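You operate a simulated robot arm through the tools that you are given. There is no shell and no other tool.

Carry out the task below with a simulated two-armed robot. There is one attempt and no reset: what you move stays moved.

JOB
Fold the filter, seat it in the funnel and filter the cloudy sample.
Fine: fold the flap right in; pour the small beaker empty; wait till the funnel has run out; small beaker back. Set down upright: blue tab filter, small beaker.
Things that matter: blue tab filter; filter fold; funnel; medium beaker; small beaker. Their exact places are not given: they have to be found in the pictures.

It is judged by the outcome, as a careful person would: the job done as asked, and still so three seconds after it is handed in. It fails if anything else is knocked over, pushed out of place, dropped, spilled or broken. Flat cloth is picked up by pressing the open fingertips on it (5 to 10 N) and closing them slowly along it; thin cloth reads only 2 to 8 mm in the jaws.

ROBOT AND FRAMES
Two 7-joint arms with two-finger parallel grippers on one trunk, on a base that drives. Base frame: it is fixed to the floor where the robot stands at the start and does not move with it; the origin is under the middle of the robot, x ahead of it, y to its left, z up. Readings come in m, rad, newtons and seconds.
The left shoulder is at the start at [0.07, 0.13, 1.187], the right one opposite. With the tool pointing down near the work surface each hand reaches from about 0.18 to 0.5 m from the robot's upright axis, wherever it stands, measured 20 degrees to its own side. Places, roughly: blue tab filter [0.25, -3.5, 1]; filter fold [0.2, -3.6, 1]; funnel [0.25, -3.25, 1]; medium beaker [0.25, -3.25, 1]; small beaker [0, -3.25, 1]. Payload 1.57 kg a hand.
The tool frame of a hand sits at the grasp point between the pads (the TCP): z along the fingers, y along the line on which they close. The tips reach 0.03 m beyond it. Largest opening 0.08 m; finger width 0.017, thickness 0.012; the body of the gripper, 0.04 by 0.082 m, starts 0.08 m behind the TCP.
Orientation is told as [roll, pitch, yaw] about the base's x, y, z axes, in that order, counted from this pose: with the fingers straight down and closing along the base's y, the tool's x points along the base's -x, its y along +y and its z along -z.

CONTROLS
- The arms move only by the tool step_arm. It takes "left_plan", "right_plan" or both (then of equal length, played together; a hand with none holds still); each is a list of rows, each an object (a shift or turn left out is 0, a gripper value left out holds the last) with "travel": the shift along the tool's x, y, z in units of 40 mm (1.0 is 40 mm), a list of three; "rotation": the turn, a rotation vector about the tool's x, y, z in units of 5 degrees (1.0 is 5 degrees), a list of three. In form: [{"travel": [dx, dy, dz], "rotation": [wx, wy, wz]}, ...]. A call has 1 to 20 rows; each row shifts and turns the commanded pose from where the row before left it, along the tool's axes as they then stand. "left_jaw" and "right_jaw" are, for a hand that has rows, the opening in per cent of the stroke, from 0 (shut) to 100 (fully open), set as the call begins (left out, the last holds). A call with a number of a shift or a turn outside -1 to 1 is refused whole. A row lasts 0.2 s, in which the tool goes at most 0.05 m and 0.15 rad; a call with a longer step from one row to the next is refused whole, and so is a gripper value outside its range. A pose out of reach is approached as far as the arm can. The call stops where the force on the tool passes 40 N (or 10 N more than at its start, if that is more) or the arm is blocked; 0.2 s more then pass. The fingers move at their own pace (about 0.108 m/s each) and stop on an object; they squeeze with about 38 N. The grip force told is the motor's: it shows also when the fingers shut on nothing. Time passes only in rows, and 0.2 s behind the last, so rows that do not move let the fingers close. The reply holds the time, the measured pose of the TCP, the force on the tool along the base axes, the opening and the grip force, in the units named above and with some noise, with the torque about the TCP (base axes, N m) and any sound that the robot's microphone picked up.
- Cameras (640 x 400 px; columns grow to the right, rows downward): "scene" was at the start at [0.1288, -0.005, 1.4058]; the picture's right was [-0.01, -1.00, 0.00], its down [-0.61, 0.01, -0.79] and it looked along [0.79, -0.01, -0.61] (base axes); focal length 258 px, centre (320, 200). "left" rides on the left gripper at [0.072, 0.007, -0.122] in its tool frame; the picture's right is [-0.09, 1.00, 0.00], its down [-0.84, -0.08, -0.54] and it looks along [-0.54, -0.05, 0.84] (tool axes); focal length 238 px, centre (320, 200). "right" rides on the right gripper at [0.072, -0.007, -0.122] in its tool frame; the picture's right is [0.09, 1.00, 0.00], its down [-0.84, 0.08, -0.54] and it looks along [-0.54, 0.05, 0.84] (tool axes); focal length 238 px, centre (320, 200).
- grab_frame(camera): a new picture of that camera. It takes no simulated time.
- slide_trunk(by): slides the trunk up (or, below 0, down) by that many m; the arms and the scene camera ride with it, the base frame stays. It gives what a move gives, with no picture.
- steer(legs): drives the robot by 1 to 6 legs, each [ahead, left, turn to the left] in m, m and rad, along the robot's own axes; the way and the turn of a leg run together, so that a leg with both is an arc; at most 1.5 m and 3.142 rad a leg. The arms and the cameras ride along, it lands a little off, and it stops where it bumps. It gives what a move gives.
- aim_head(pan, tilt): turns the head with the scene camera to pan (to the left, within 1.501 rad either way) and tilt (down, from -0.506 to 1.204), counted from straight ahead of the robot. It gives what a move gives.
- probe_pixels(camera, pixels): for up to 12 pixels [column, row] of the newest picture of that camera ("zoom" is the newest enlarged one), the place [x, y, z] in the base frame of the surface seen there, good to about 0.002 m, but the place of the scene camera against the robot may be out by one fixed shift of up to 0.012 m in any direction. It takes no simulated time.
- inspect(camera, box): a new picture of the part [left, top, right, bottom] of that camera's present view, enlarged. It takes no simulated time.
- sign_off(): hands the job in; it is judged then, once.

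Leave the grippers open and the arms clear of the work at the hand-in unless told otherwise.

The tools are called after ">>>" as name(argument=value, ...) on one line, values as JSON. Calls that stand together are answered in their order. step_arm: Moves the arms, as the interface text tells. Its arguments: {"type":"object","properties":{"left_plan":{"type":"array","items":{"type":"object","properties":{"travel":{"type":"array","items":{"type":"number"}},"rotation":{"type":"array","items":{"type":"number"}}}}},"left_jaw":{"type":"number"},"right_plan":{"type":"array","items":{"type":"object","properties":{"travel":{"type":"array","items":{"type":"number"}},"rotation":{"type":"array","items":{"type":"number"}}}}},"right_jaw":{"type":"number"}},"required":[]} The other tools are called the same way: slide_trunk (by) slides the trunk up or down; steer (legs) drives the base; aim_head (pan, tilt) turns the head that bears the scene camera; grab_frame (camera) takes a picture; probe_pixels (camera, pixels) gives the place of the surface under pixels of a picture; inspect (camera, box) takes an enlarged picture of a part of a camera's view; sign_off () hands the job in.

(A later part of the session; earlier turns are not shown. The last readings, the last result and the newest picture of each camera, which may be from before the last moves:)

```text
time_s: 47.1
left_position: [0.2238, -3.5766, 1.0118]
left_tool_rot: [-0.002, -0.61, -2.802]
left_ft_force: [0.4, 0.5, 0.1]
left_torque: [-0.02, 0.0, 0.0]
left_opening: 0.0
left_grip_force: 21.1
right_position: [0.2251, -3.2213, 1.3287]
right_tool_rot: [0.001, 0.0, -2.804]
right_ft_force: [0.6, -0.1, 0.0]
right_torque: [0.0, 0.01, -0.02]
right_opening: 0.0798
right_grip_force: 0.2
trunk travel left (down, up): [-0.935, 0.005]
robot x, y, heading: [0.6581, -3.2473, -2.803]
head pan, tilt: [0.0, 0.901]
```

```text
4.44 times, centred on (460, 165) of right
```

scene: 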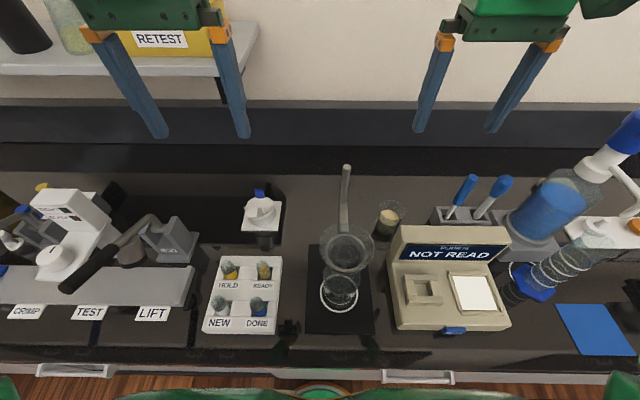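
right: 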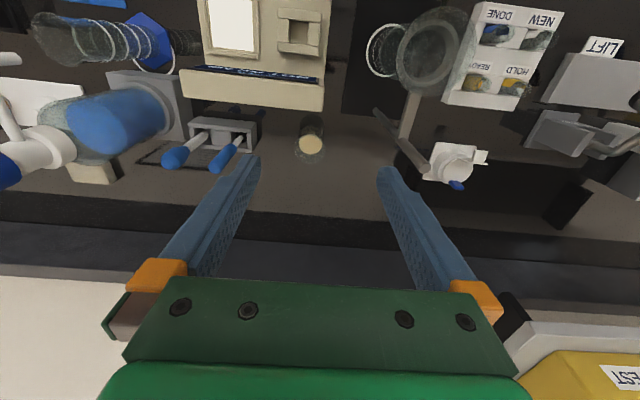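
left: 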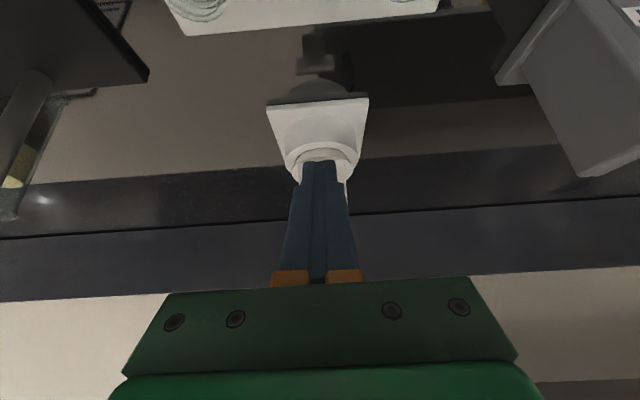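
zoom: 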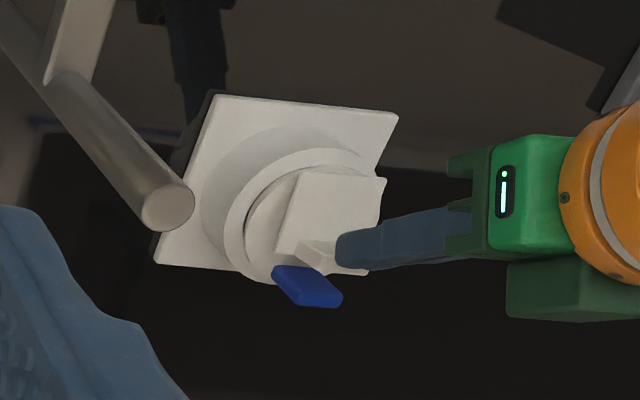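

The finger is above the block; I press down in 2 mm rows and watch the force.

>>> step_arm(left_plan=[{"travel": [0.028, 0, 0.041]}, {"travel": [0.028, 0, 0.041]}, {"travel": [0.028, 0, 0.041]}, {"travel": [0, 0, 0]}])

>>> inspect(camera="right", box=[400, 120, 520, 210])

```text
time_s: 48.1
left_position: [0.2265, -3.5756, 1.007]
left_tool_rot: [0.001, -0.616, -2.801]
left_ft_force: [1.7, -0.9, 13.9]
left_torque: [-0.09, 0.29, 0.06]
left_opening: 0.0
left_grip_force: 21.3
right_position: [0.2291, -3.2182, 1.3295]
right_tool_rot: [0.002, -0.003, -2.806]
right_ft_force: [-0.2, -0.8, 0.3]
right_torque: [0.0, 0.02, 0.01]
right_opening: 0.0801
right_grip_force: 0.2
trunk travel left (down, up): [-0.935, 0.005]
robot x, y, heading: [0.6576, -3.2467, -2.8]
head pan, tilt: [0.0, 0.901]
```

```text
4.44 times, centred on (460, 165) of right
```

zoom: 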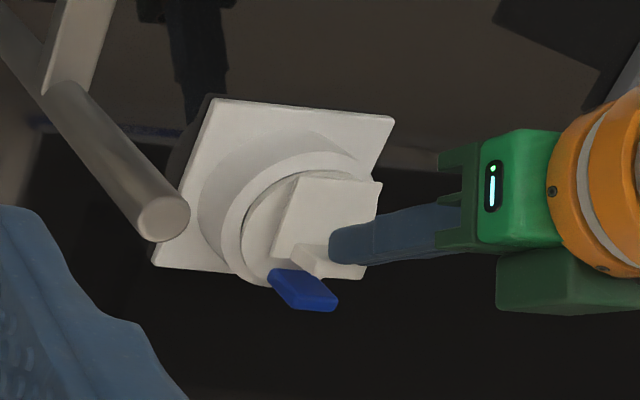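

14 N of contact: the flap is on its stop. I back off up and look at the fold.

>>> step_arm(left_plan=[{"travel": [0, 0, -0.5]}, {"travel": [0, 0, -1]}, {"travel": [0, 0, -1]}, {"travel": [0, 0, 0]}])

>>> inspect(camera="right", box=[420, 130, 500, 190])

>>> grab_frame(camera="left")

```text
time_s: 49.1
left_position: [0.2762, -3.559, 1.0871]
left_tool_rot: [-0.001, -0.608, -2.801]
left_ft_force: [0.1, 0.0, 0.3]
left_torque: [0.02, -0.02, 0.01]
left_opening: 0.0
left_grip_force: 21.6
right_position: [0.2223, -3.2215, 1.3275]
right_tool_rot: [0.002, 0.003, -2.806]
right_ft_force: [0.3, -0.2, -0.3]
right_torque: [-0.01, -0.01, 0.0]
right_opening: 0.08
right_grip_force: 0.0
trunk travel left (down, up): [-0.935, 0.005]
robot x, y, heading: [0.6617, -3.2473, -2.803]
head pan, tilt: [0.0, 0.901]
```

```text
6.67 times, centred on (460, 160) of right
```

zoom: 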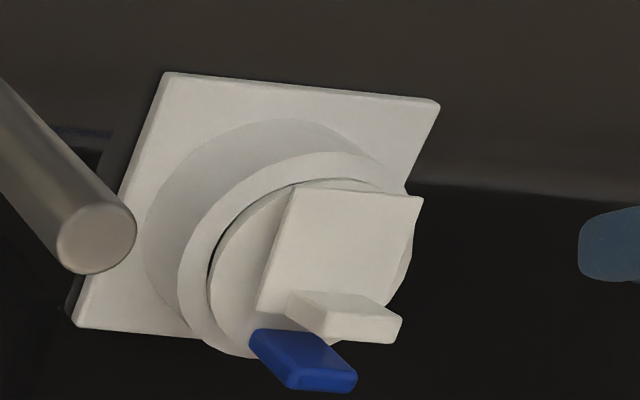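

```text
taken
```

left: 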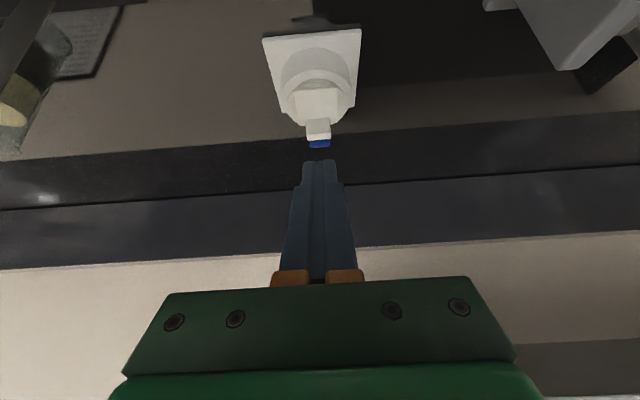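

>>> probe_pixels(camera="zoom", pixels=[[300, 200], [415, 205], [265, 305], [390, 285], [330, 250], [310, 302], [390, 320], [340, 330], [270, 290], [310, 350], [325, 380], [265, 335]])

```text
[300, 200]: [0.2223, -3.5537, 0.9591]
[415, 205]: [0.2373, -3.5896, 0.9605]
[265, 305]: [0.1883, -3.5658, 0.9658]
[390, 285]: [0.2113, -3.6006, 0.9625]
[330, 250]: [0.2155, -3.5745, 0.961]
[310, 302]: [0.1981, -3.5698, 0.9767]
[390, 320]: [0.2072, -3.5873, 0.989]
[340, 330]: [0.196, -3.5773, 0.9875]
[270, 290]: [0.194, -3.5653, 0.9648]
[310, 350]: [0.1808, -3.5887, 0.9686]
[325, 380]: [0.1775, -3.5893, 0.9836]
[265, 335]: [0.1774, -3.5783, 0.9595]
```

The plate now lies within about 10° of the disc (z 0.960 at the hinge, 0.966 at the far end). I look closer from the left camera to judge whether it's fully down.

>>> inspect(camera="left", box=[250, 20, 380, 160])

>>> inspect(camera="scene", box=[235, 170, 305, 240])

```text
2.86 times, centred on (315, 90) of left
```

zoom: 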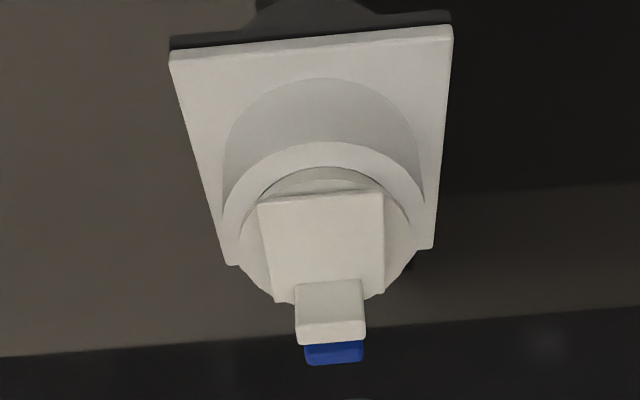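

```text
5.71 times, centred on (270, 205) of scene
```

zoom: 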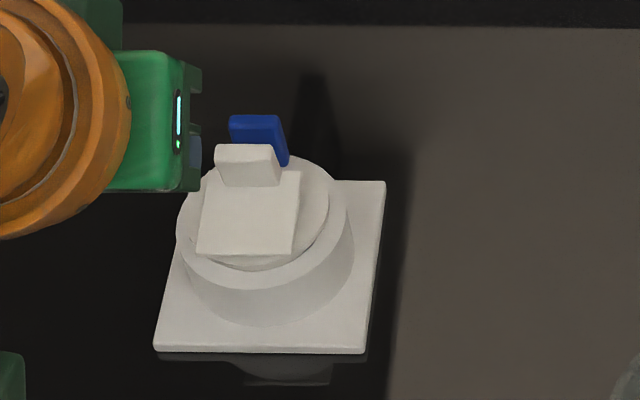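

It looks flat in this view. I probe the plate's and block's heights in this newest zoom.

>>> probe_pixels(camera="zoom", pixels=[[215, 245], [285, 250], [250, 200], [290, 180], [210, 190], [245, 152], [245, 175], [265, 125], [235, 260], [310, 190], [345, 220], [270, 152]])

```text
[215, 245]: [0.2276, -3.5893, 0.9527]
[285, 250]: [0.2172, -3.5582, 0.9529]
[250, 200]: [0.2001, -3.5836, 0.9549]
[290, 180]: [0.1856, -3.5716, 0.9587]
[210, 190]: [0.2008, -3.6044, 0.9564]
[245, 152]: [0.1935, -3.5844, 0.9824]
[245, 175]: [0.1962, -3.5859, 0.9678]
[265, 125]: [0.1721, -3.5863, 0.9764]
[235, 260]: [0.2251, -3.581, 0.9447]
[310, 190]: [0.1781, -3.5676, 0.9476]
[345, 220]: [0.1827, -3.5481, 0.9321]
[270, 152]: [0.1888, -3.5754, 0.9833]
```

The plate is still ~10° off level in both views. I'll press again directly on the block's top to see if it goes further.

>>> step_arm(left_plan=[{"travel": [-0.15, -0.02, 0.76]}, {"travel": [-0.15, -0.02, 0.76]}, {"travel": [-0.15, -0.02, 0.76]}, {"travel": [0, 0, 0]}])

>>> step_arm(left_plan=[{"travel": [0.028, 0, 0.041]}, {"travel": [0.028, 0, 0.041]}, {"travel": [0.028, 0, 0.041]}, {"travel": [0, 0, 0]}])

>>> inspect(camera="right", box=[420, 130, 500, 190])

```text
time_s: 50.1
left_position: [0.2141, -3.5769, 1.0232]
left_tool_rot: [-0.003, -0.614, -2.801]
left_ft_force: [-0.6, 0.3, 0.8]
left_torque: [0.01, -0.02, 0.02]
left_opening: 0.0
left_grip_force: 21.1
right_position: [0.224, -3.2202, 1.328]
right_tool_rot: [0.002, 0.001, -2.805]
right_ft_force: [0.2, -0.7, 0.4]
right_torque: [0.01, -0.01, 0.02]
right_opening: 0.0802
right_grip_force: 0.0
trunk travel left (down, up): [-0.935, 0.005]
robot x, y, heading: [0.6595, -3.2483, -2.799]
head pan, tilt: [0.0, 0.901]
```

```text
time_s: 51.1
left_position: [0.2127, -3.5778, 1.0172]
left_tool_rot: [-0.001, -0.61, -2.801]
left_ft_force: [0.2, 0.0, 3.2]
left_torque: [-0.01, 0.02, 0.01]
left_opening: 0.0
left_grip_force: 21.3
right_position: [0.2244, -3.2207, 1.3269]
right_tool_rot: [0.004, -0.001, -2.806]
right_ft_force: [-0.6, -0.1, 0.8]
right_torque: [0.01, -0.01, 0.01]
right_opening: 0.0801
right_grip_force: 0.0
trunk travel left (down, up): [-0.935, 0.005]
robot x, y, heading: [0.6589, -3.2489, -2.8]
head pan, tilt: [0.0, 0.901]
```

```text
6.67 times, centred on (460, 160) of right
```

zoom: 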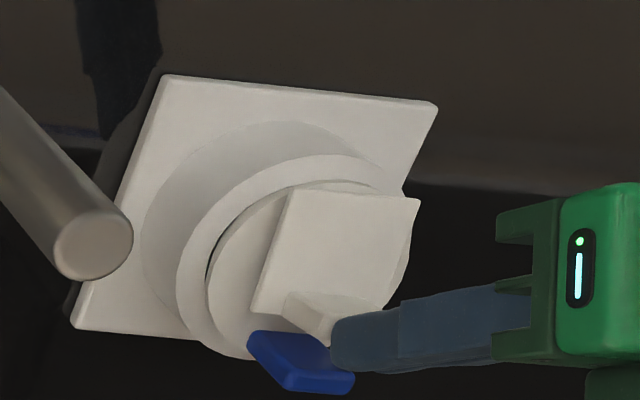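

Contact at 3 N with the block's top at z ≈ 0.988. I press further.

>>> step_arm(left_plan=[{"travel": [0.028, 0, 0.041]}, {"travel": [0.028, 0, 0.041]}, {"travel": [0.028, 0, 0.041]}, {"travel": [0, 0, 0]}, {"travel": [0, 0, 0]}])

>>> inspect(camera="right", box=[420, 130, 500, 190])

```text
time_s: 52.3
left_position: [0.2147, -3.5762, 1.016]
left_tool_rot: [-0.001, -0.624, -2.801]
left_ft_force: [-9.6, -8.5, 37.3]
left_torque: [-0.4, 0.68, 0.05]
left_opening: 0.0
left_grip_force: 21.2
right_position: [0.2297, -3.2179, 1.3289]
right_tool_rot: [0.001, -0.004, -2.804]
right_ft_force: [-0.2, -0.2, 0.1]
right_torque: [0.02, -0.01, -0.01]
right_opening: 0.08
right_grip_force: 0.0
trunk travel left (down, up): [-0.935, 0.005]
robot x, y, heading: [0.6592, -3.2487, -2.799]
head pan, tilt: [0.0, 0.901]
```

```text
6.67 times, centred on (460, 160) of right
```

zoom: 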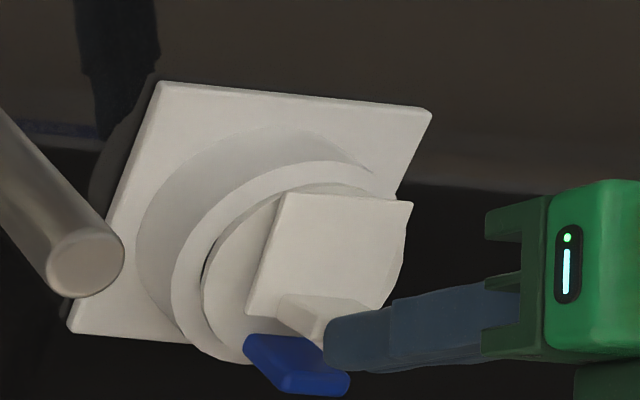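

37 N with no movement at all: the flap is on its hard stop, folded right in. I back away upwards, open the jaws, and reduce the tilt to 20°.

>>> step_arm(left_plan=[{"travel": [0, 0, -0.3]}, {"travel": [0, 0, -1]}, {"travel": [0, 0, -1]}, {"travel": [0, 0, -1]}, {"travel": [-0.5, 0, -1]}, {"travel": [-0.5, 0, -1], "rotation": [0, 1, 0]}, {"travel": [0, 0, -0.5], "rotation": [0, 1, 0]}, {"rotation": [0, 1, 0]}, {"travel": [0, 0, 0]}], left_jaw=0)

>>> grab_frame(camera="scene")

```text
time_s: 54.3
left_position: [0.3066, -3.5444, 1.2253]
left_tool_rot: [-0.002, -0.346, -2.799]
left_ft_force: [-0.6, 0.4, 0.3]
left_torque: [-0.02, 0.03, 0.0]
left_opening: 0.0
left_grip_force: 21.3
right_position: [0.2232, -3.2219, 1.3268]
right_tool_rot: [0.001, 0.0, -2.806]
right_ft_force: [0.0, -0.5, 0.5]
right_torque: [0.01, 0.04, -0.02]
right_opening: 0.08
right_grip_force: 0.1
trunk travel left (down, up): [-0.935, 0.005]
robot x, y, heading: [0.6599, -3.2488, -2.805]
head pan, tilt: [0.0, 0.901]
```

```text
taken
```

scene: 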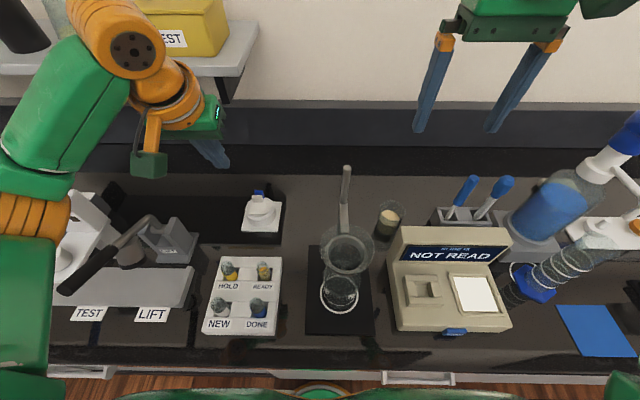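

Before lowering the trunk I check the heights of the left arm's low parts against the equipment beneath.

>>> probe_pixels(camera="scene", pixels=[[40, 215], [30, 270], [20, 380], [55, 180], [60, 150], [165, 240], [85, 210], [130, 20], [150, 165], [190, 130], [25, 300], [60, 340]])

```text
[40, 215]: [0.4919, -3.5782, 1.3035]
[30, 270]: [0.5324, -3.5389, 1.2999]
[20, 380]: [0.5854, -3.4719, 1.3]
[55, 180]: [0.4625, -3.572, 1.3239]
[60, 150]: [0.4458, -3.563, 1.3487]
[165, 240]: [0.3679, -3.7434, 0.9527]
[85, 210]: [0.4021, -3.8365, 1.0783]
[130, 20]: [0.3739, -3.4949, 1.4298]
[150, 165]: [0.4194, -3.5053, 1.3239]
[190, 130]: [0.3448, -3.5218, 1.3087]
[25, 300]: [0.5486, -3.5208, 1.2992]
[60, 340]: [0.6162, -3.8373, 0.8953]
```

Arm geometry says: with shoulders level with the wrist (trunk 0.10 m lower) and 20° tilt, the tab is just reachable. The low elbow has clearance (1.30 m, over equipment at ≤1.08 m). I lower the trunk by 0.10 m.

>>> slide_trunk(by=-0.1)

>>> grab_frame(camera="left")

>>> inspect(camera="right", box=[430, 110, 590, 230])

```text
time_s: 55.6
left_position: [0.3053, -3.5439, 1.1246]
left_tool_rot: [-0.001, -0.348, -2.801]
left_ft_force: [-0.4, 0.4, -0.2]
left_torque: [0.01, 0.01, 0.03]
left_opening: 0.0
left_grip_force: 21.5
right_position: [0.2255, -3.221, 1.2273]
right_tool_rot: [0.002, 0.0, -2.804]
right_ft_force: [-0.4, 0.8, -0.2]
right_torque: [-0.01, 0.01, 0.0]
right_opening: 0.08
right_grip_force: 0.2
trunk travel left (down, up): [-0.835, 0.105]
robot x, y, heading: [0.66, -3.2461, -2.796]
head pan, tilt: [0.0, 0.901]
```

```text
taken
```

left: 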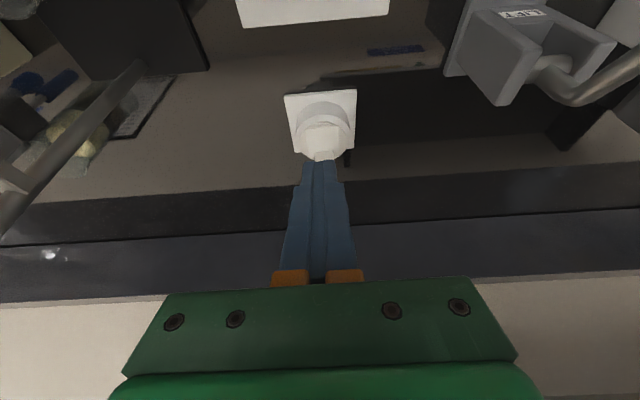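

```text
3.33 times, centred on (510, 170) of right
```

zoom: 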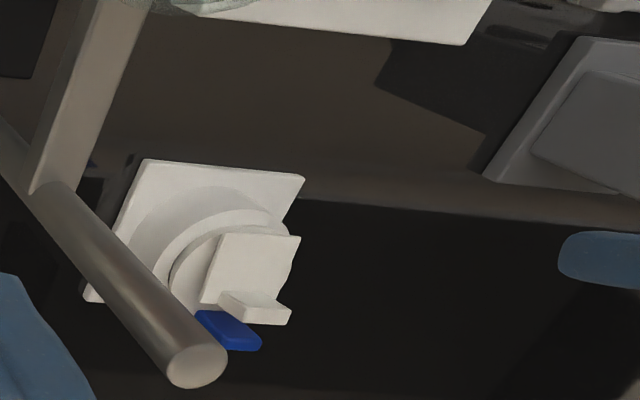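

I open the left jaws halfway and move to the pre-grasp point, 80 mm back along the tilted tool axis from the tab.

>>> step_arm(left_plan=[{"travel": [-0.485, 0, 0.6]}, {"travel": [-0.485, 0, 0.6]}, {"travel": [-0.485, 0, 0.6]}, {"travel": [-0.485, 0, 0.6]}, {"travel": [0, 0, 0]}], left_jaw=55)

>>> grab_frame(camera="left")

```text
time_s: 56.8
left_position: [0.2073, -3.5803, 1.0606]
left_tool_rot: [0.0, -0.349, -2.801]
left_ft_force: [-0.6, -1.4, 0.1]
left_torque: [0.03, -0.02, 0.01]
left_opening: 0.0439
left_grip_force: 0.0
right_position: [0.2245, -3.221, 1.2276]
right_tool_rot: [0.001, 0.0, -2.803]
right_ft_force: [0.4, 0.9, 0.0]
right_torque: [-0.02, 0.0, 0.0]
right_opening: 0.0798
right_grip_force: 0.0
trunk travel left (down, up): [-0.835, 0.105]
robot x, y, heading: [0.66, -3.2493, -2.803]
head pan, tilt: [0.0, 0.901]
```

```text
taken
```

left: 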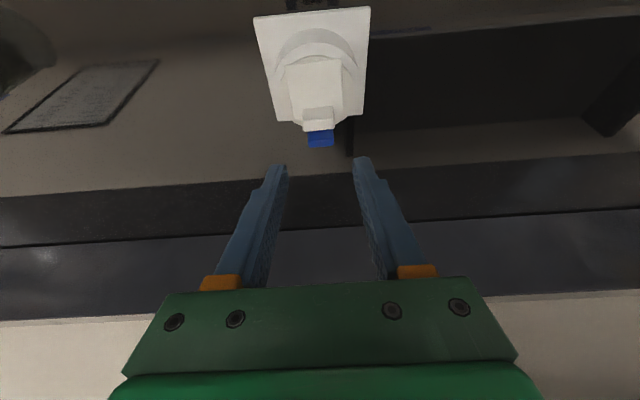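

The tab (320,138) is well centred between the jaws. I zoom and probe the tab and block for the exact grasp.

>>> inspect(camera="left", box=[270, 90, 370, 160])

```text
5.71 times, centred on (320, 125) of left
```

zoom: 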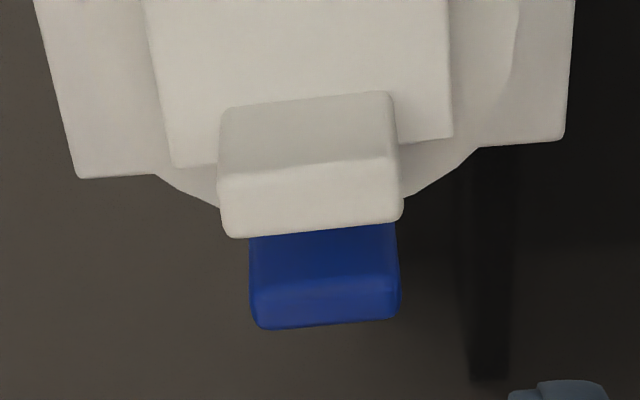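

>>> probe_pixels(camera="zoom", pixels=[[260, 265], [390, 255], [325, 260], [260, 305], [392, 300], [325, 325], [325, 295], [228, 215], [395, 205], [310, 230], [310, 170], [225, 130]])

```text
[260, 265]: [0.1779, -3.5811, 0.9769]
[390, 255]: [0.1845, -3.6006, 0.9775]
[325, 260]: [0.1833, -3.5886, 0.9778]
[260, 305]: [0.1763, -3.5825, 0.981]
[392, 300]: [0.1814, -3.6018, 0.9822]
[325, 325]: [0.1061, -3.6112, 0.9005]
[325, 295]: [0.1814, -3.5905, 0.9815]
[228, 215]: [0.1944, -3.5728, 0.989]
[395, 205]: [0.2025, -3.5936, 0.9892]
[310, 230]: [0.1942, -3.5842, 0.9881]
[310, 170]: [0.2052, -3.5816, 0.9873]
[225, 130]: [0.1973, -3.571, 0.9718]
```

Tab: near face ≈ +22 mm, width from l = -9.5 to +11 mm, top z ≈ 0.984; the block ends at +8 mm, so the fingers clear it. I advance 80 mm along the tool axis over the tab.

>>> step_arm(left_plan=[{"travel": [-0.013, 0.01, 0.5]}, {"travel": [-0.013, 0.01, 0.5]}, {"travel": [-0.013, 0.01, 0.5]}, {"travel": [-0.013, 0.005, 0.5]}, {"travel": [0, 0, 0]}])

>>> grab_frame(camera="left")

>>> inspect(camera="right", box=[430, 110, 590, 230])

```text
time_s: 58.0
left_position: [0.1832, -3.5905, 0.9843]
left_tool_rot: [-0.002, -0.348, -2.802]
left_ft_force: [1.0, 0.3, -0.6]
left_torque: [0.03, -0.01, -0.02]
left_opening: 0.0442
left_grip_force: 0.0
left hand out of reach, approached as far as the arm can: row 4
right_position: [0.2254, -3.2212, 1.2274]
right_tool_rot: [0.0, 0.0, -2.804]
right_ft_force: [-0.1, 0.4, -0.1]
right_torque: [0.02, -0.02, 0.03]
right_opening: 0.0798
right_grip_force: 0.1
trunk travel left (down, up): [-0.835, 0.105]
robot x, y, heading: [0.661, -3.2457, -2.801]
head pan, tilt: [0.0, 0.901]
```

```text
taken
```

left: 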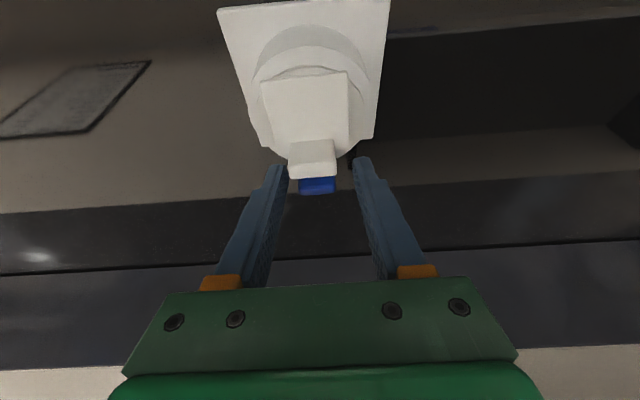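

```text
3.33 times, centred on (510, 170) of right
```

zoom: 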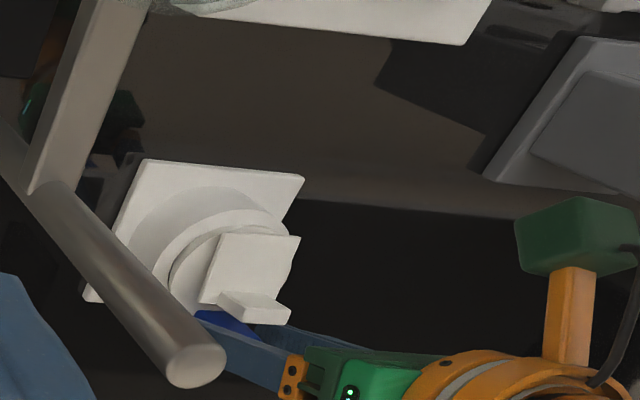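

TCP sits at +22 mm, z 0.984, with the tab between the fingers and the block just behind them. I close the jaws on the tab.

>>> step_arm(left_plan=[{"travel": [0, 0, 0]}, {"travel": [0, 0, 0]}, {"travel": [0, 0, 0]}, {"travel": [0, 0, 0]}], left_jaw=0)

>>> inspect(camera="left", box=[240, 60, 400, 220])

```text
time_s: 59.0
left_position: [0.184, -3.5905, 0.9868]
left_tool_rot: [-0.002, -0.349, -2.802]
left_ft_force: [-0.2, 0.4, -0.2]
left_torque: [0.0, -0.02, 0.01]
left_opening: 0.023
left_grip_force: 35.1
right_position: [0.2253, -3.2212, 1.2275]
right_tool_rot: [0.002, -0.001, -2.805]
right_ft_force: [-0.4, 0.0, 0.8]
right_torque: [0.0, 0.0, 0.01]
right_opening: 0.08
right_grip_force: 0.0
trunk travel left (down, up): [-0.835, 0.105]
robot x, y, heading: [0.6617, -3.2465, -2.797]
head pan, tilt: [0.0, 0.901]
```

```text
2.50 times, centred on (320, 140) of left
```

zoom: 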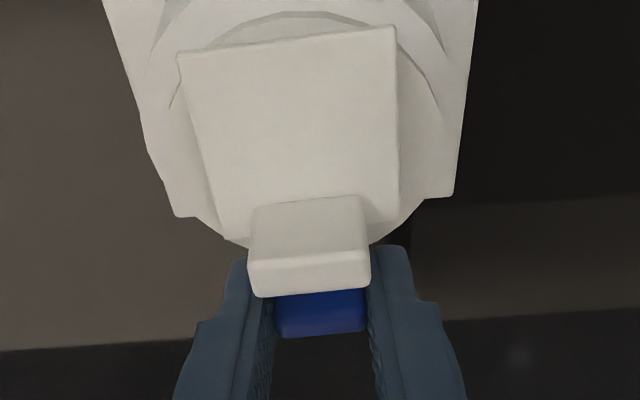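

Opening reads 23 mm with 35 N grip: the tab is held. I lift straight up 30 mm slowly and look.

>>> step_arm(left_plan=[{"travel": [-0.085, 0, -0.235]}, {"travel": [-0.085, 0, -0.235]}, {"travel": [-0.085, 0, -0.235]}, {"travel": [0, 0, 0]}])

>>> grab_frame(camera="left")

>>> inspect(camera="scene", box=[180, 120, 400, 260])

```text
time_s: 60.0
left_position: [0.1838, -3.5905, 1.0169]
left_tool_rot: [-0.002, -0.348, -2.801]
left_ft_force: [0.0, 0.0, -0.6]
left_torque: [-0.06, 0.05, -0.05]
left_opening: 0.0232
left_grip_force: 35.6
right_position: [0.2242, -3.2216, 1.2269]
right_tool_rot: [0.0, 0.0, -2.807]
right_ft_force: [0.9, -0.4, 0.2]
right_torque: [0.0, 0.01, -0.04]
right_opening: 0.0801
right_grip_force: 0.1
trunk travel left (down, up): [-0.835, 0.105]
robot x, y, heading: [0.6665, -3.2489, -2.797]
head pan, tilt: [0.0, 0.901]
```

```text
taken
```

left: 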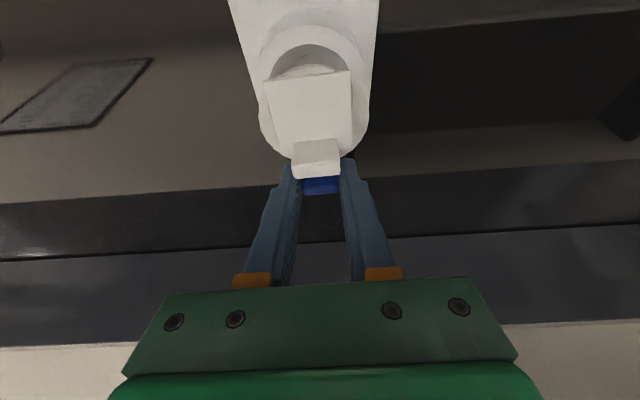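

```text
2.86 times, centred on (290, 190) of scene
```

zoom: 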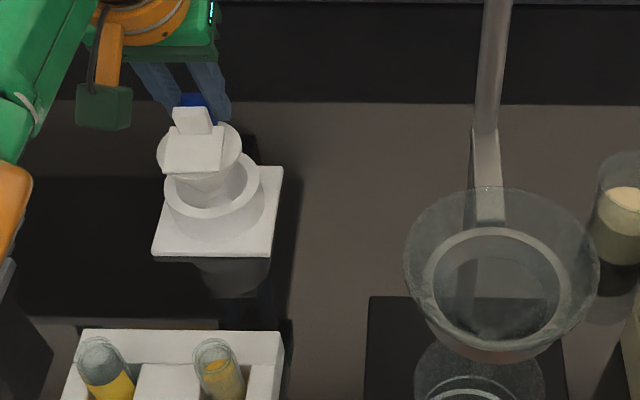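

The filter (cone with the flap folded) came out of its stand and hangs upright. I raise the trunk 0.1 m to lift it clear, then locate the funnel with the hand cameras.

>>> slide_trunk(by=0.1)

>>> grab_frame(camera="right")

>>> grab_frame(camera="scene")

```text
time_s: 61.3
left_position: [0.185, -3.5908, 1.117]
left_tool_rot: [-0.002, -0.35, -2.802]
left_ft_force: [-0.2, -1.2, -1.6]
left_torque: [-0.05, 0.04, -0.06]
left_opening: 0.0232
left_grip_force: 35.3
right_position: [0.2244, -3.2211, 1.3266]
right_tool_rot: [0.001, 0.0, -2.804]
right_ft_force: [0.3, -0.2, -0.2]
right_torque: [-0.02, 0.02, 0.02]
right_opening: 0.0796
right_grip_force: 0.0
trunk travel left (down, up): [-0.935, 0.005]
robot x, y, heading: [0.6596, -3.2483, -2.798]
head pan, tilt: [0.0, 0.901]
```

```text
taken
```

right: 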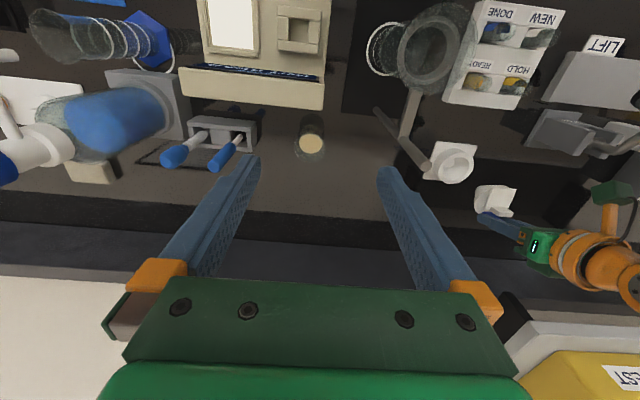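

```text
taken
```

scene: 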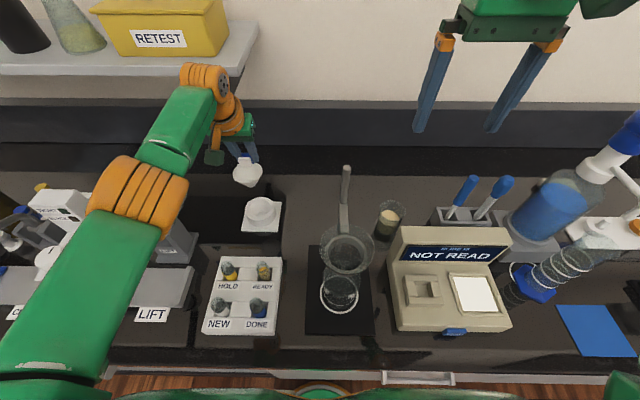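

I zoom into the funnel (435,55) and the held filter (495,200) in the right camera.

>>> inspect(camera="right", box=[360, 0, 480, 100])

>>> inspect(camera="right", box=[450, 170, 550, 245])

```text
4.00 times, centred on (420, 50) of right
```

zoom: 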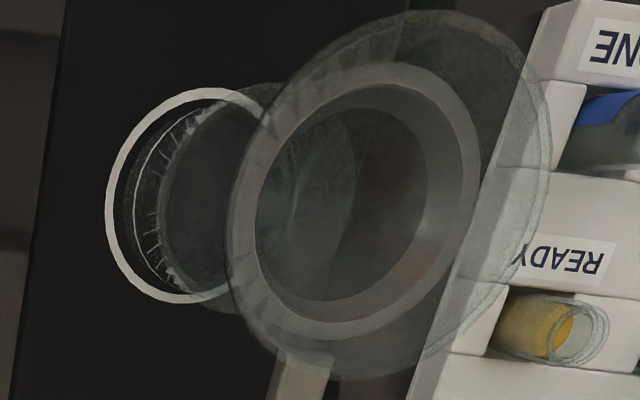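

```text
5.33 times, centred on (500, 208) of right
```

zoom: 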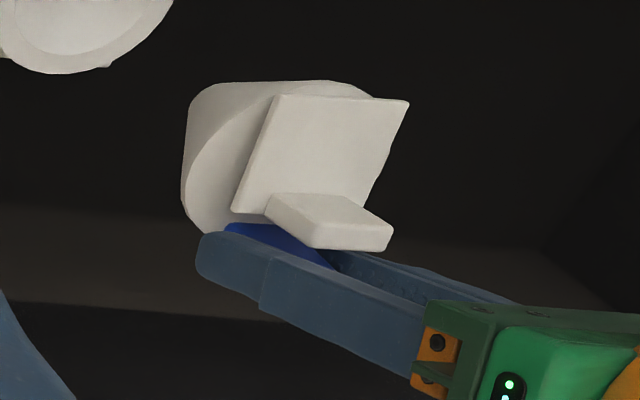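

>>> inspect(camera="right", box=[360, 0, 480, 100])

>>> probe_pixels(camera="zoom", pixels=[[395, 12], [546, 200], [232, 230], [440, 352], [330, 370], [480, 50], [300, 90], [240, 230], [468, 180], [355, 75], [340, 325], [340, 200]])

```text
4.00 times, centred on (420, 50) of right
```

zoom: 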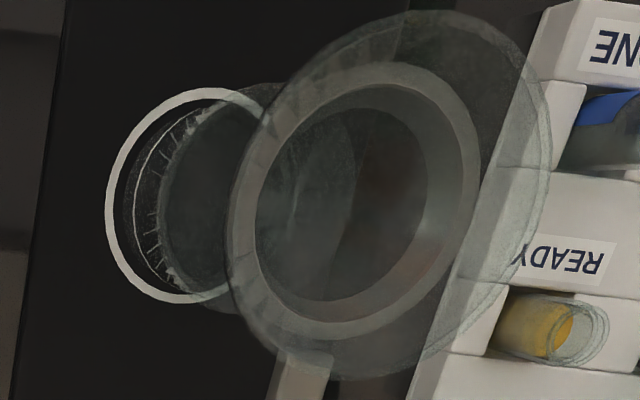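

```text
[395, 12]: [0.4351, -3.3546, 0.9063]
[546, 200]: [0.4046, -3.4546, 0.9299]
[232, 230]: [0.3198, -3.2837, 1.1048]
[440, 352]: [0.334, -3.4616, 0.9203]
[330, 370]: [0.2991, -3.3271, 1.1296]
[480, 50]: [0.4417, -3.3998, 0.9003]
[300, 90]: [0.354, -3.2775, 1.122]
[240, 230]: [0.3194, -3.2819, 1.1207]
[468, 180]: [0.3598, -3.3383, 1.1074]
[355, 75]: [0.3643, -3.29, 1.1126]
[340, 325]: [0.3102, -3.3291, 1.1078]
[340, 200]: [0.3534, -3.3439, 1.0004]
```

The funnel's ring centre is near (0.338, -3.310) at z ≈ 1.11, with the glass rim a bit higher. For a better view I move the right hand 0.12 m back and 0.09 m left, high above everything (z 1.33).

>>> step_arm(right_plan=[{"travel": [0.75, 0.56, 0]}, {"travel": [0.75, 0.56, 0]}, {"travel": [0.75, 0.56, 0]}, {"travel": [0.75, 0.56, 0]}, {"travel": [0, 0, 0]}])

>>> grab_frame(camera="right")

```text
time_s: 62.5
left_position: [0.1842, -3.5906, 1.1166]
left_tool_rot: [-0.001, -0.349, -2.801]
left_ft_force: [0.4, 0.8, -0.6]
left_torque: [0.0, 0.01, 0.02]
left_opening: 0.0232
left_grip_force: 35.6
right_position: [0.3665, -3.2657, 1.3279]
right_tool_rot: [0.003, 0.0, -2.804]
right_ft_force: [1.0, 0.5, -0.7]
right_torque: [0.01, 0.03, 0.0]
right_opening: 0.0799
right_grip_force: 0.2
trunk travel left (down, up): [-0.935, 0.005]
robot x, y, heading: [0.6584, -3.2502, -2.803]
head pan, tilt: [0.0, 0.901]
```

```text
taken
```

right: 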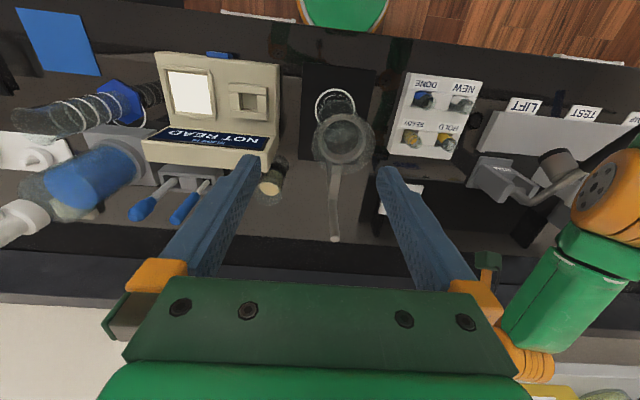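

>>> inspect(camera="right", box=[280, 70, 400, 250])

>>> inspect(camera="right", box=[300, 75, 390, 175])

```text
2.22 times, centred on (340, 160) of right
```

zoom: 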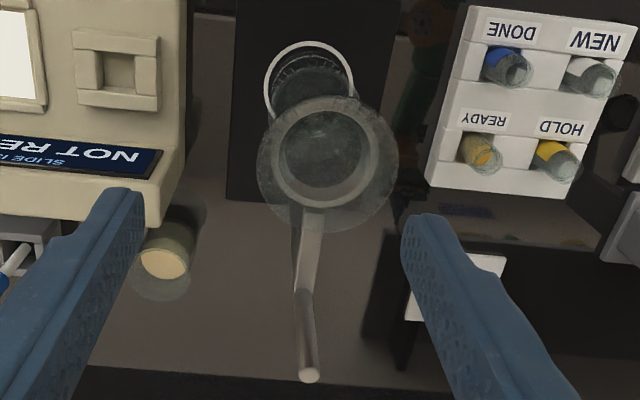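

```text
4.00 times, centred on (345, 125) of right
```

zoom: 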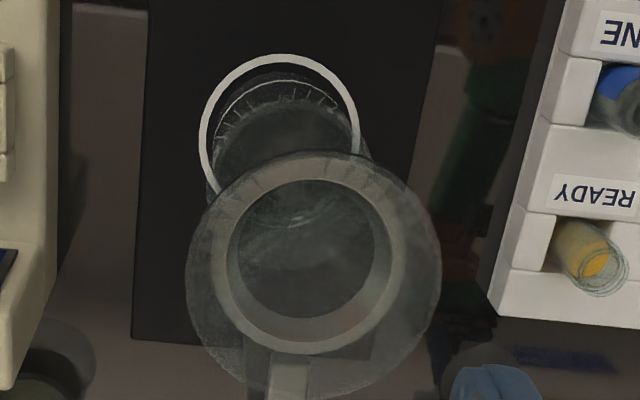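

>>> probe_pixels(camera="zoom", pixels=[[190, 270], [438, 275], [315, 156], [315, 394], [221, 255], [397, 250], [308, 172], [308, 345], [308, 250], [425, 300], [240, 365], [210, 310]])

>>> probe_pixels(camera="zoom", pixels=[[275, 60], [275, 75], [205, 130], [355, 130], [240, 180], [275, 320], [340, 300], [300, 270], [235, 255], [385, 255], [308, 185], [308, 320]])

```text
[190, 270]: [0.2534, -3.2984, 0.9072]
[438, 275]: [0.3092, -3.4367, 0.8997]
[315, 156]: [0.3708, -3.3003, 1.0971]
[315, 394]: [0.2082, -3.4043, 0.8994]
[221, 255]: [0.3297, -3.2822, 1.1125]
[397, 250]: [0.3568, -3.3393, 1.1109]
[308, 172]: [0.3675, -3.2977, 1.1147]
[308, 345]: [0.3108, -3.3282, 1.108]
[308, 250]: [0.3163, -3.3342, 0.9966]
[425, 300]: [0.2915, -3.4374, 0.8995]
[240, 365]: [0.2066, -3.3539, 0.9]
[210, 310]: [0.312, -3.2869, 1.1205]
```

```text
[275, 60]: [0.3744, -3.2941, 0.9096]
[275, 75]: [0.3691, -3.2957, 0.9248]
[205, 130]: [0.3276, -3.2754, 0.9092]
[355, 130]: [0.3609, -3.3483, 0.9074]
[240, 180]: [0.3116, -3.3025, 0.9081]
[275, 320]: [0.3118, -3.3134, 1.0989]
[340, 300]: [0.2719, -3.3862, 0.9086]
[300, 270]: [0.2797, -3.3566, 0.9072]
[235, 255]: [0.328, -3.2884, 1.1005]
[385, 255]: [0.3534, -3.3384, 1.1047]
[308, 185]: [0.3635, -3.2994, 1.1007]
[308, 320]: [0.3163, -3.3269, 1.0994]
```

Ring centre (hand-camera) ≈ (0.341, -3.312), ring z ≈ 1.11, and glass rim radius about 45 mm at z ≈ 1.13. I move the right hand 0.2 m to the right out of the way, and bring the left hand back 0.22 m and up 0.11 m with the filter.

>>> step_arm(right_plan=[{"travel": [0, -0.84, 0]}, {"travel": [0, -0.84, 0]}, {"travel": [0, -0.84, 0]}, {"travel": [0, -0.84, 0]}, {"travel": [0, -0.84, 0]}, {"travel": [0, -0.84, 0]}, {"travel": [0, 0, 0]}], left_plan=[{"travel": [0.705, 0, -0.743]}, {"travel": [0.705, 0, -0.743]}, {"travel": [0.705, 0, -0.743]}, {"travel": [0.705, 0, -0.743]}, {"travel": [0.705, 0, -0.743]}, {"travel": [0.705, 0, -0.743]}, {"travel": [0, 0, 0]}])

>>> grab_frame(camera="scene")

>>> grab_frame(camera="left")

```text
time_s: 64.1
left_position: [0.3918, -3.5178, 1.2268]
left_tool_rot: [0.0, -0.349, -2.799]
left_ft_force: [-0.4, -0.8, -1.2]
left_torque: [0.01, 0.01, 0.01]
left_opening: 0.0232
left_grip_force: 35.6
right_position: [0.3013, -3.0752, 1.3275]
right_tool_rot: [0.002, 0.0, -2.805]
right_ft_force: [0.3, -0.6, -1.0]
right_torque: [0.03, -0.01, -0.02]
right_opening: 0.0801
right_grip_force: 0.0
trunk travel left (down, up): [-0.935, 0.005]
robot x, y, heading: [0.6619, -3.2471, -2.799]
head pan, tilt: [0.0, 0.901]
```

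```text
taken
```

scene: 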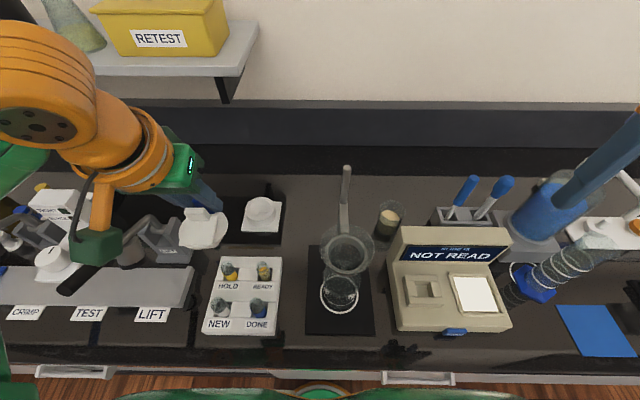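

```text
taken
```

left: 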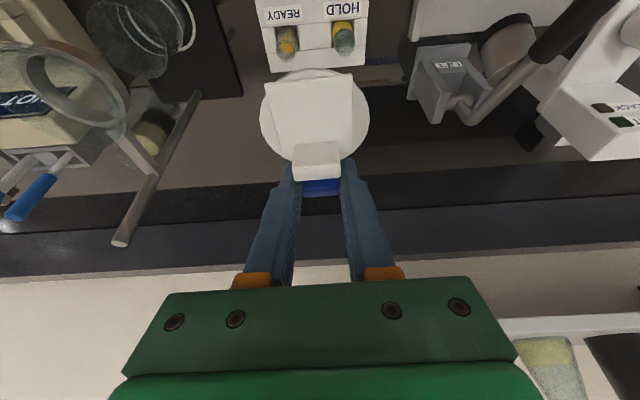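

The left camera shows the filter disc from above, and the funnel at left. I probe the disc outline in a zoom.

>>> inspect(camera="left", box=[240, 50, 400, 200])

>>> probe_pixels(camera="left", pixels=[[263, 118], [366, 118], [315, 72], [280, 85], [350, 85], [275, 148], [355, 148], [320, 187], [310, 148], [268, 85], [342, 80], [310, 120]])

```text
2.67 times, centred on (320, 125) of left
```

zoom: 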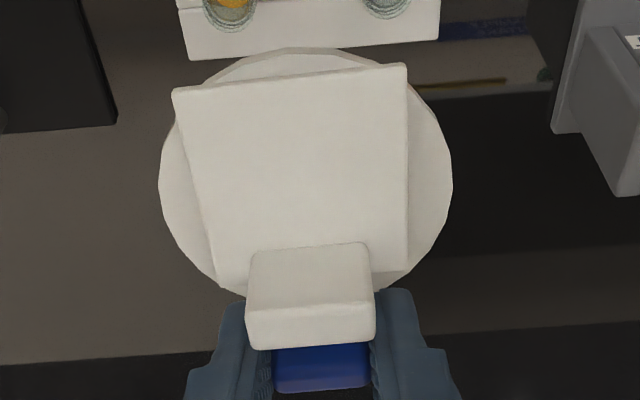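

```text
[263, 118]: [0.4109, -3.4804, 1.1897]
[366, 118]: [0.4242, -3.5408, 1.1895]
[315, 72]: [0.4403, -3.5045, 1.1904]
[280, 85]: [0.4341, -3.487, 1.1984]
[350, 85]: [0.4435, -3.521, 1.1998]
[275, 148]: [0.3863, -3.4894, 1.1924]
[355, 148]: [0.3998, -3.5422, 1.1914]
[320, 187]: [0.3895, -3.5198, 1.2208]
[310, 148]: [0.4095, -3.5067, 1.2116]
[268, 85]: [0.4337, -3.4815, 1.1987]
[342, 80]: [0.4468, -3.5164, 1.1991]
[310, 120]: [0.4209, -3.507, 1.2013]
```

Filter centre relative to the TCP is 19 mm to my side and the disc radius is 32 mm. I carry it 0.2115 m to the right (raising 20 mm first) to above the funnel centre.

>>> step_arm(left_plan=[{"travel": [-0.12, 0, -0.49]}, {"travel": [0, -0.755, 0]}, {"travel": [0, -0.755, 0]}, {"travel": [0, -0.755, 0]}, {"travel": [0, -0.755, 0]}, {"travel": [0, -0.755, 0]}, {"travel": [0, -0.755, 0]}, {"travel": [0, -0.755, 0]}, {"travel": [0, 0, 0]}, {"travel": [0, 0, 0]}])

>>> grab_frame(camera="scene")

>>> grab_frame(camera="left")

```text
time_s: 66.3
left_position: [0.3218, -3.3193, 1.2452]
left_tool_rot: [0.001, -0.351, -2.799]
left_ft_force: [0.7, -0.2, -0.3]
left_torque: [-0.01, 0.03, -0.01]
left_opening: 0.023
left_grip_force: 35.3
right_position: [0.3009, -3.0772, 1.3272]
right_tool_rot: [0.0, -0.001, -2.803]
right_ft_force: [0.2, -0.6, 0.2]
right_torque: [0.0, -0.01, 0.02]
right_opening: 0.08
right_grip_force: 0.1
trunk travel left (down, up): [-0.935, 0.005]
robot x, y, heading: [0.66, -3.2472, -2.803]
head pan, tilt: [0.0, 0.901]
```

```text
taken
```

scene: 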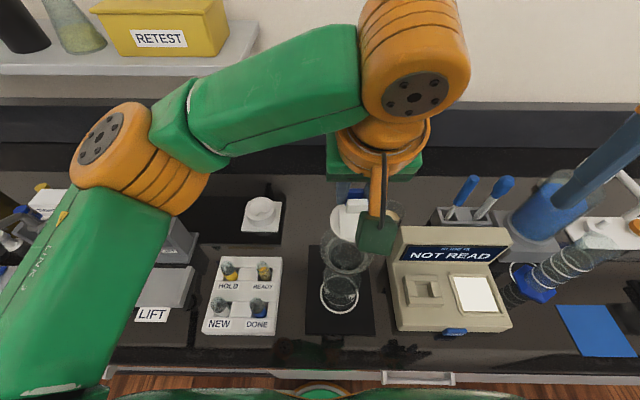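

```text
taken
```

left: 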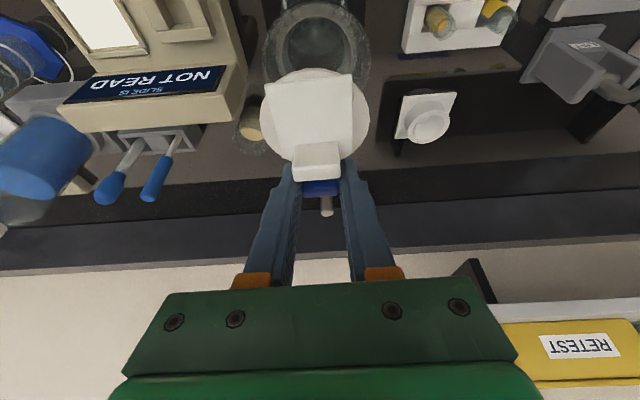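

I check the alignment: funnel ring and disc both visible near (316,60). Zoom and probe.

>>> inspect(camera="left", box=[250, 0, 390, 110])

>>> inspect(camera="scene", box=[290, 170, 400, 300])

```text
3.64 times, centred on (320, 55) of left
```

zoom: 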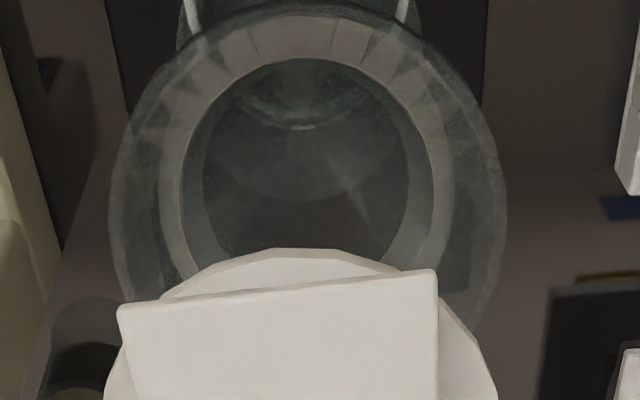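

```text
3.08 times, centred on (345, 235) of scene
```

zoom: 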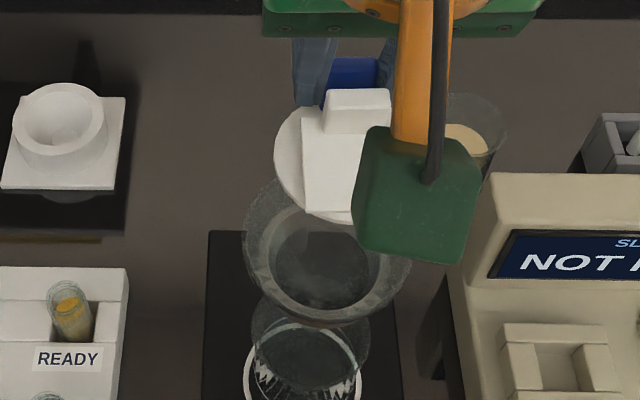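

>>> probe_pixels(camera="left", pixels=[[279, 50], [353, 50], [316, 10], [280, 58], [352, 58], [300, 16], [335, 16], [264, 60], [370, 58], [290, 33], [345, 33], [316, 72]])

```text
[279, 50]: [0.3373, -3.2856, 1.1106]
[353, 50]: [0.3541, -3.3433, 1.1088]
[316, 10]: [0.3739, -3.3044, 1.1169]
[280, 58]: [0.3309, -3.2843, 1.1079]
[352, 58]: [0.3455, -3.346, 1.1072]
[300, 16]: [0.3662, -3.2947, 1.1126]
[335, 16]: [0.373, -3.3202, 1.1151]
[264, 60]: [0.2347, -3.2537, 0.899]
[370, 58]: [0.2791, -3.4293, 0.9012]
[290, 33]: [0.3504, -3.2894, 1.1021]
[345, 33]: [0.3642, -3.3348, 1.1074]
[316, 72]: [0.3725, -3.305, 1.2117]
```

By the left camera the ring centre is at (0.338, -3.317): 2–3 mm left and forward of where the filter is. I correct by 2 mm each and lower 60 mm.

>>> step_arm(left_plan=[{"travel": [-0.047, 0.055, 0.017]}, {"travel": [0.128, 0, 0.3525]}, {"travel": [0.128, 0, 0.3525]}, {"travel": [0.128, 0, 0.3525]}, {"travel": [0.128, 0, 0.3525]}, {"travel": [0, 0, 0]}])

>>> inspect(camera="left", box=[230, 0, 410, 200])

>>> inspect(camera="scene", box=[290, 170, 400, 300])

```text
time_s: 67.7
left_position: [0.3219, -3.3199, 1.1862]
left_tool_rot: [-0.002, -0.348, -2.802]
left_ft_force: [0.9, -0.8, -1.4]
left_torque: [-0.04, 0.03, 0.0]
left_opening: 0.0229
left_grip_force: 35.7
right_position: [0.3008, -3.0755, 1.3287]
right_tool_rot: [0.002, 0.0, -2.803]
right_ft_force: [-0.5, 0.2, -0.1]
right_torque: [0.01, 0.0, -0.02]
right_opening: 0.08
right_grip_force: 0.0
trunk travel left (down, up): [-0.935, 0.005]
robot x, y, heading: [0.661, -3.2491, -2.802]
head pan, tilt: [0.0, 0.901]
```

```text
2.00 times, centred on (320, 100) of left
```

zoom: 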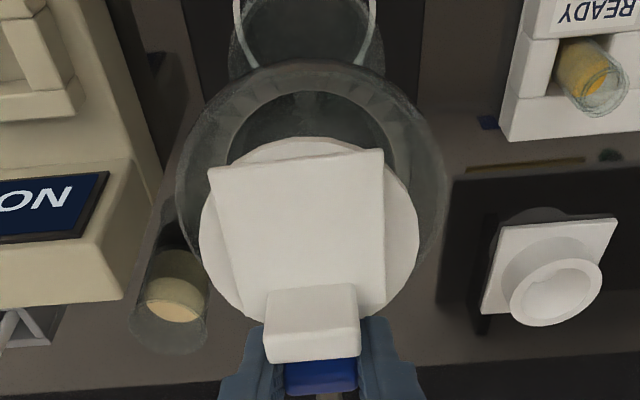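

```text
3.08 times, centred on (345, 235) of scene
```

zoom: 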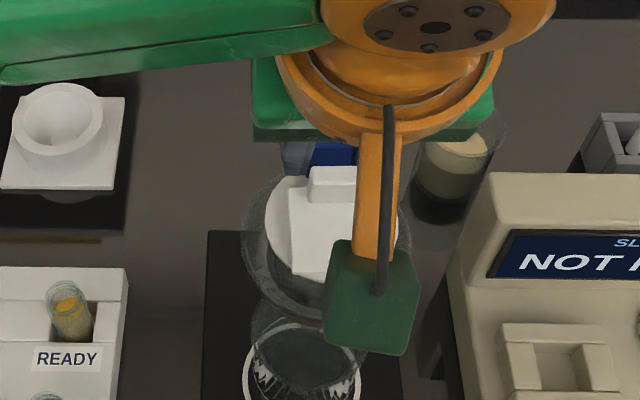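

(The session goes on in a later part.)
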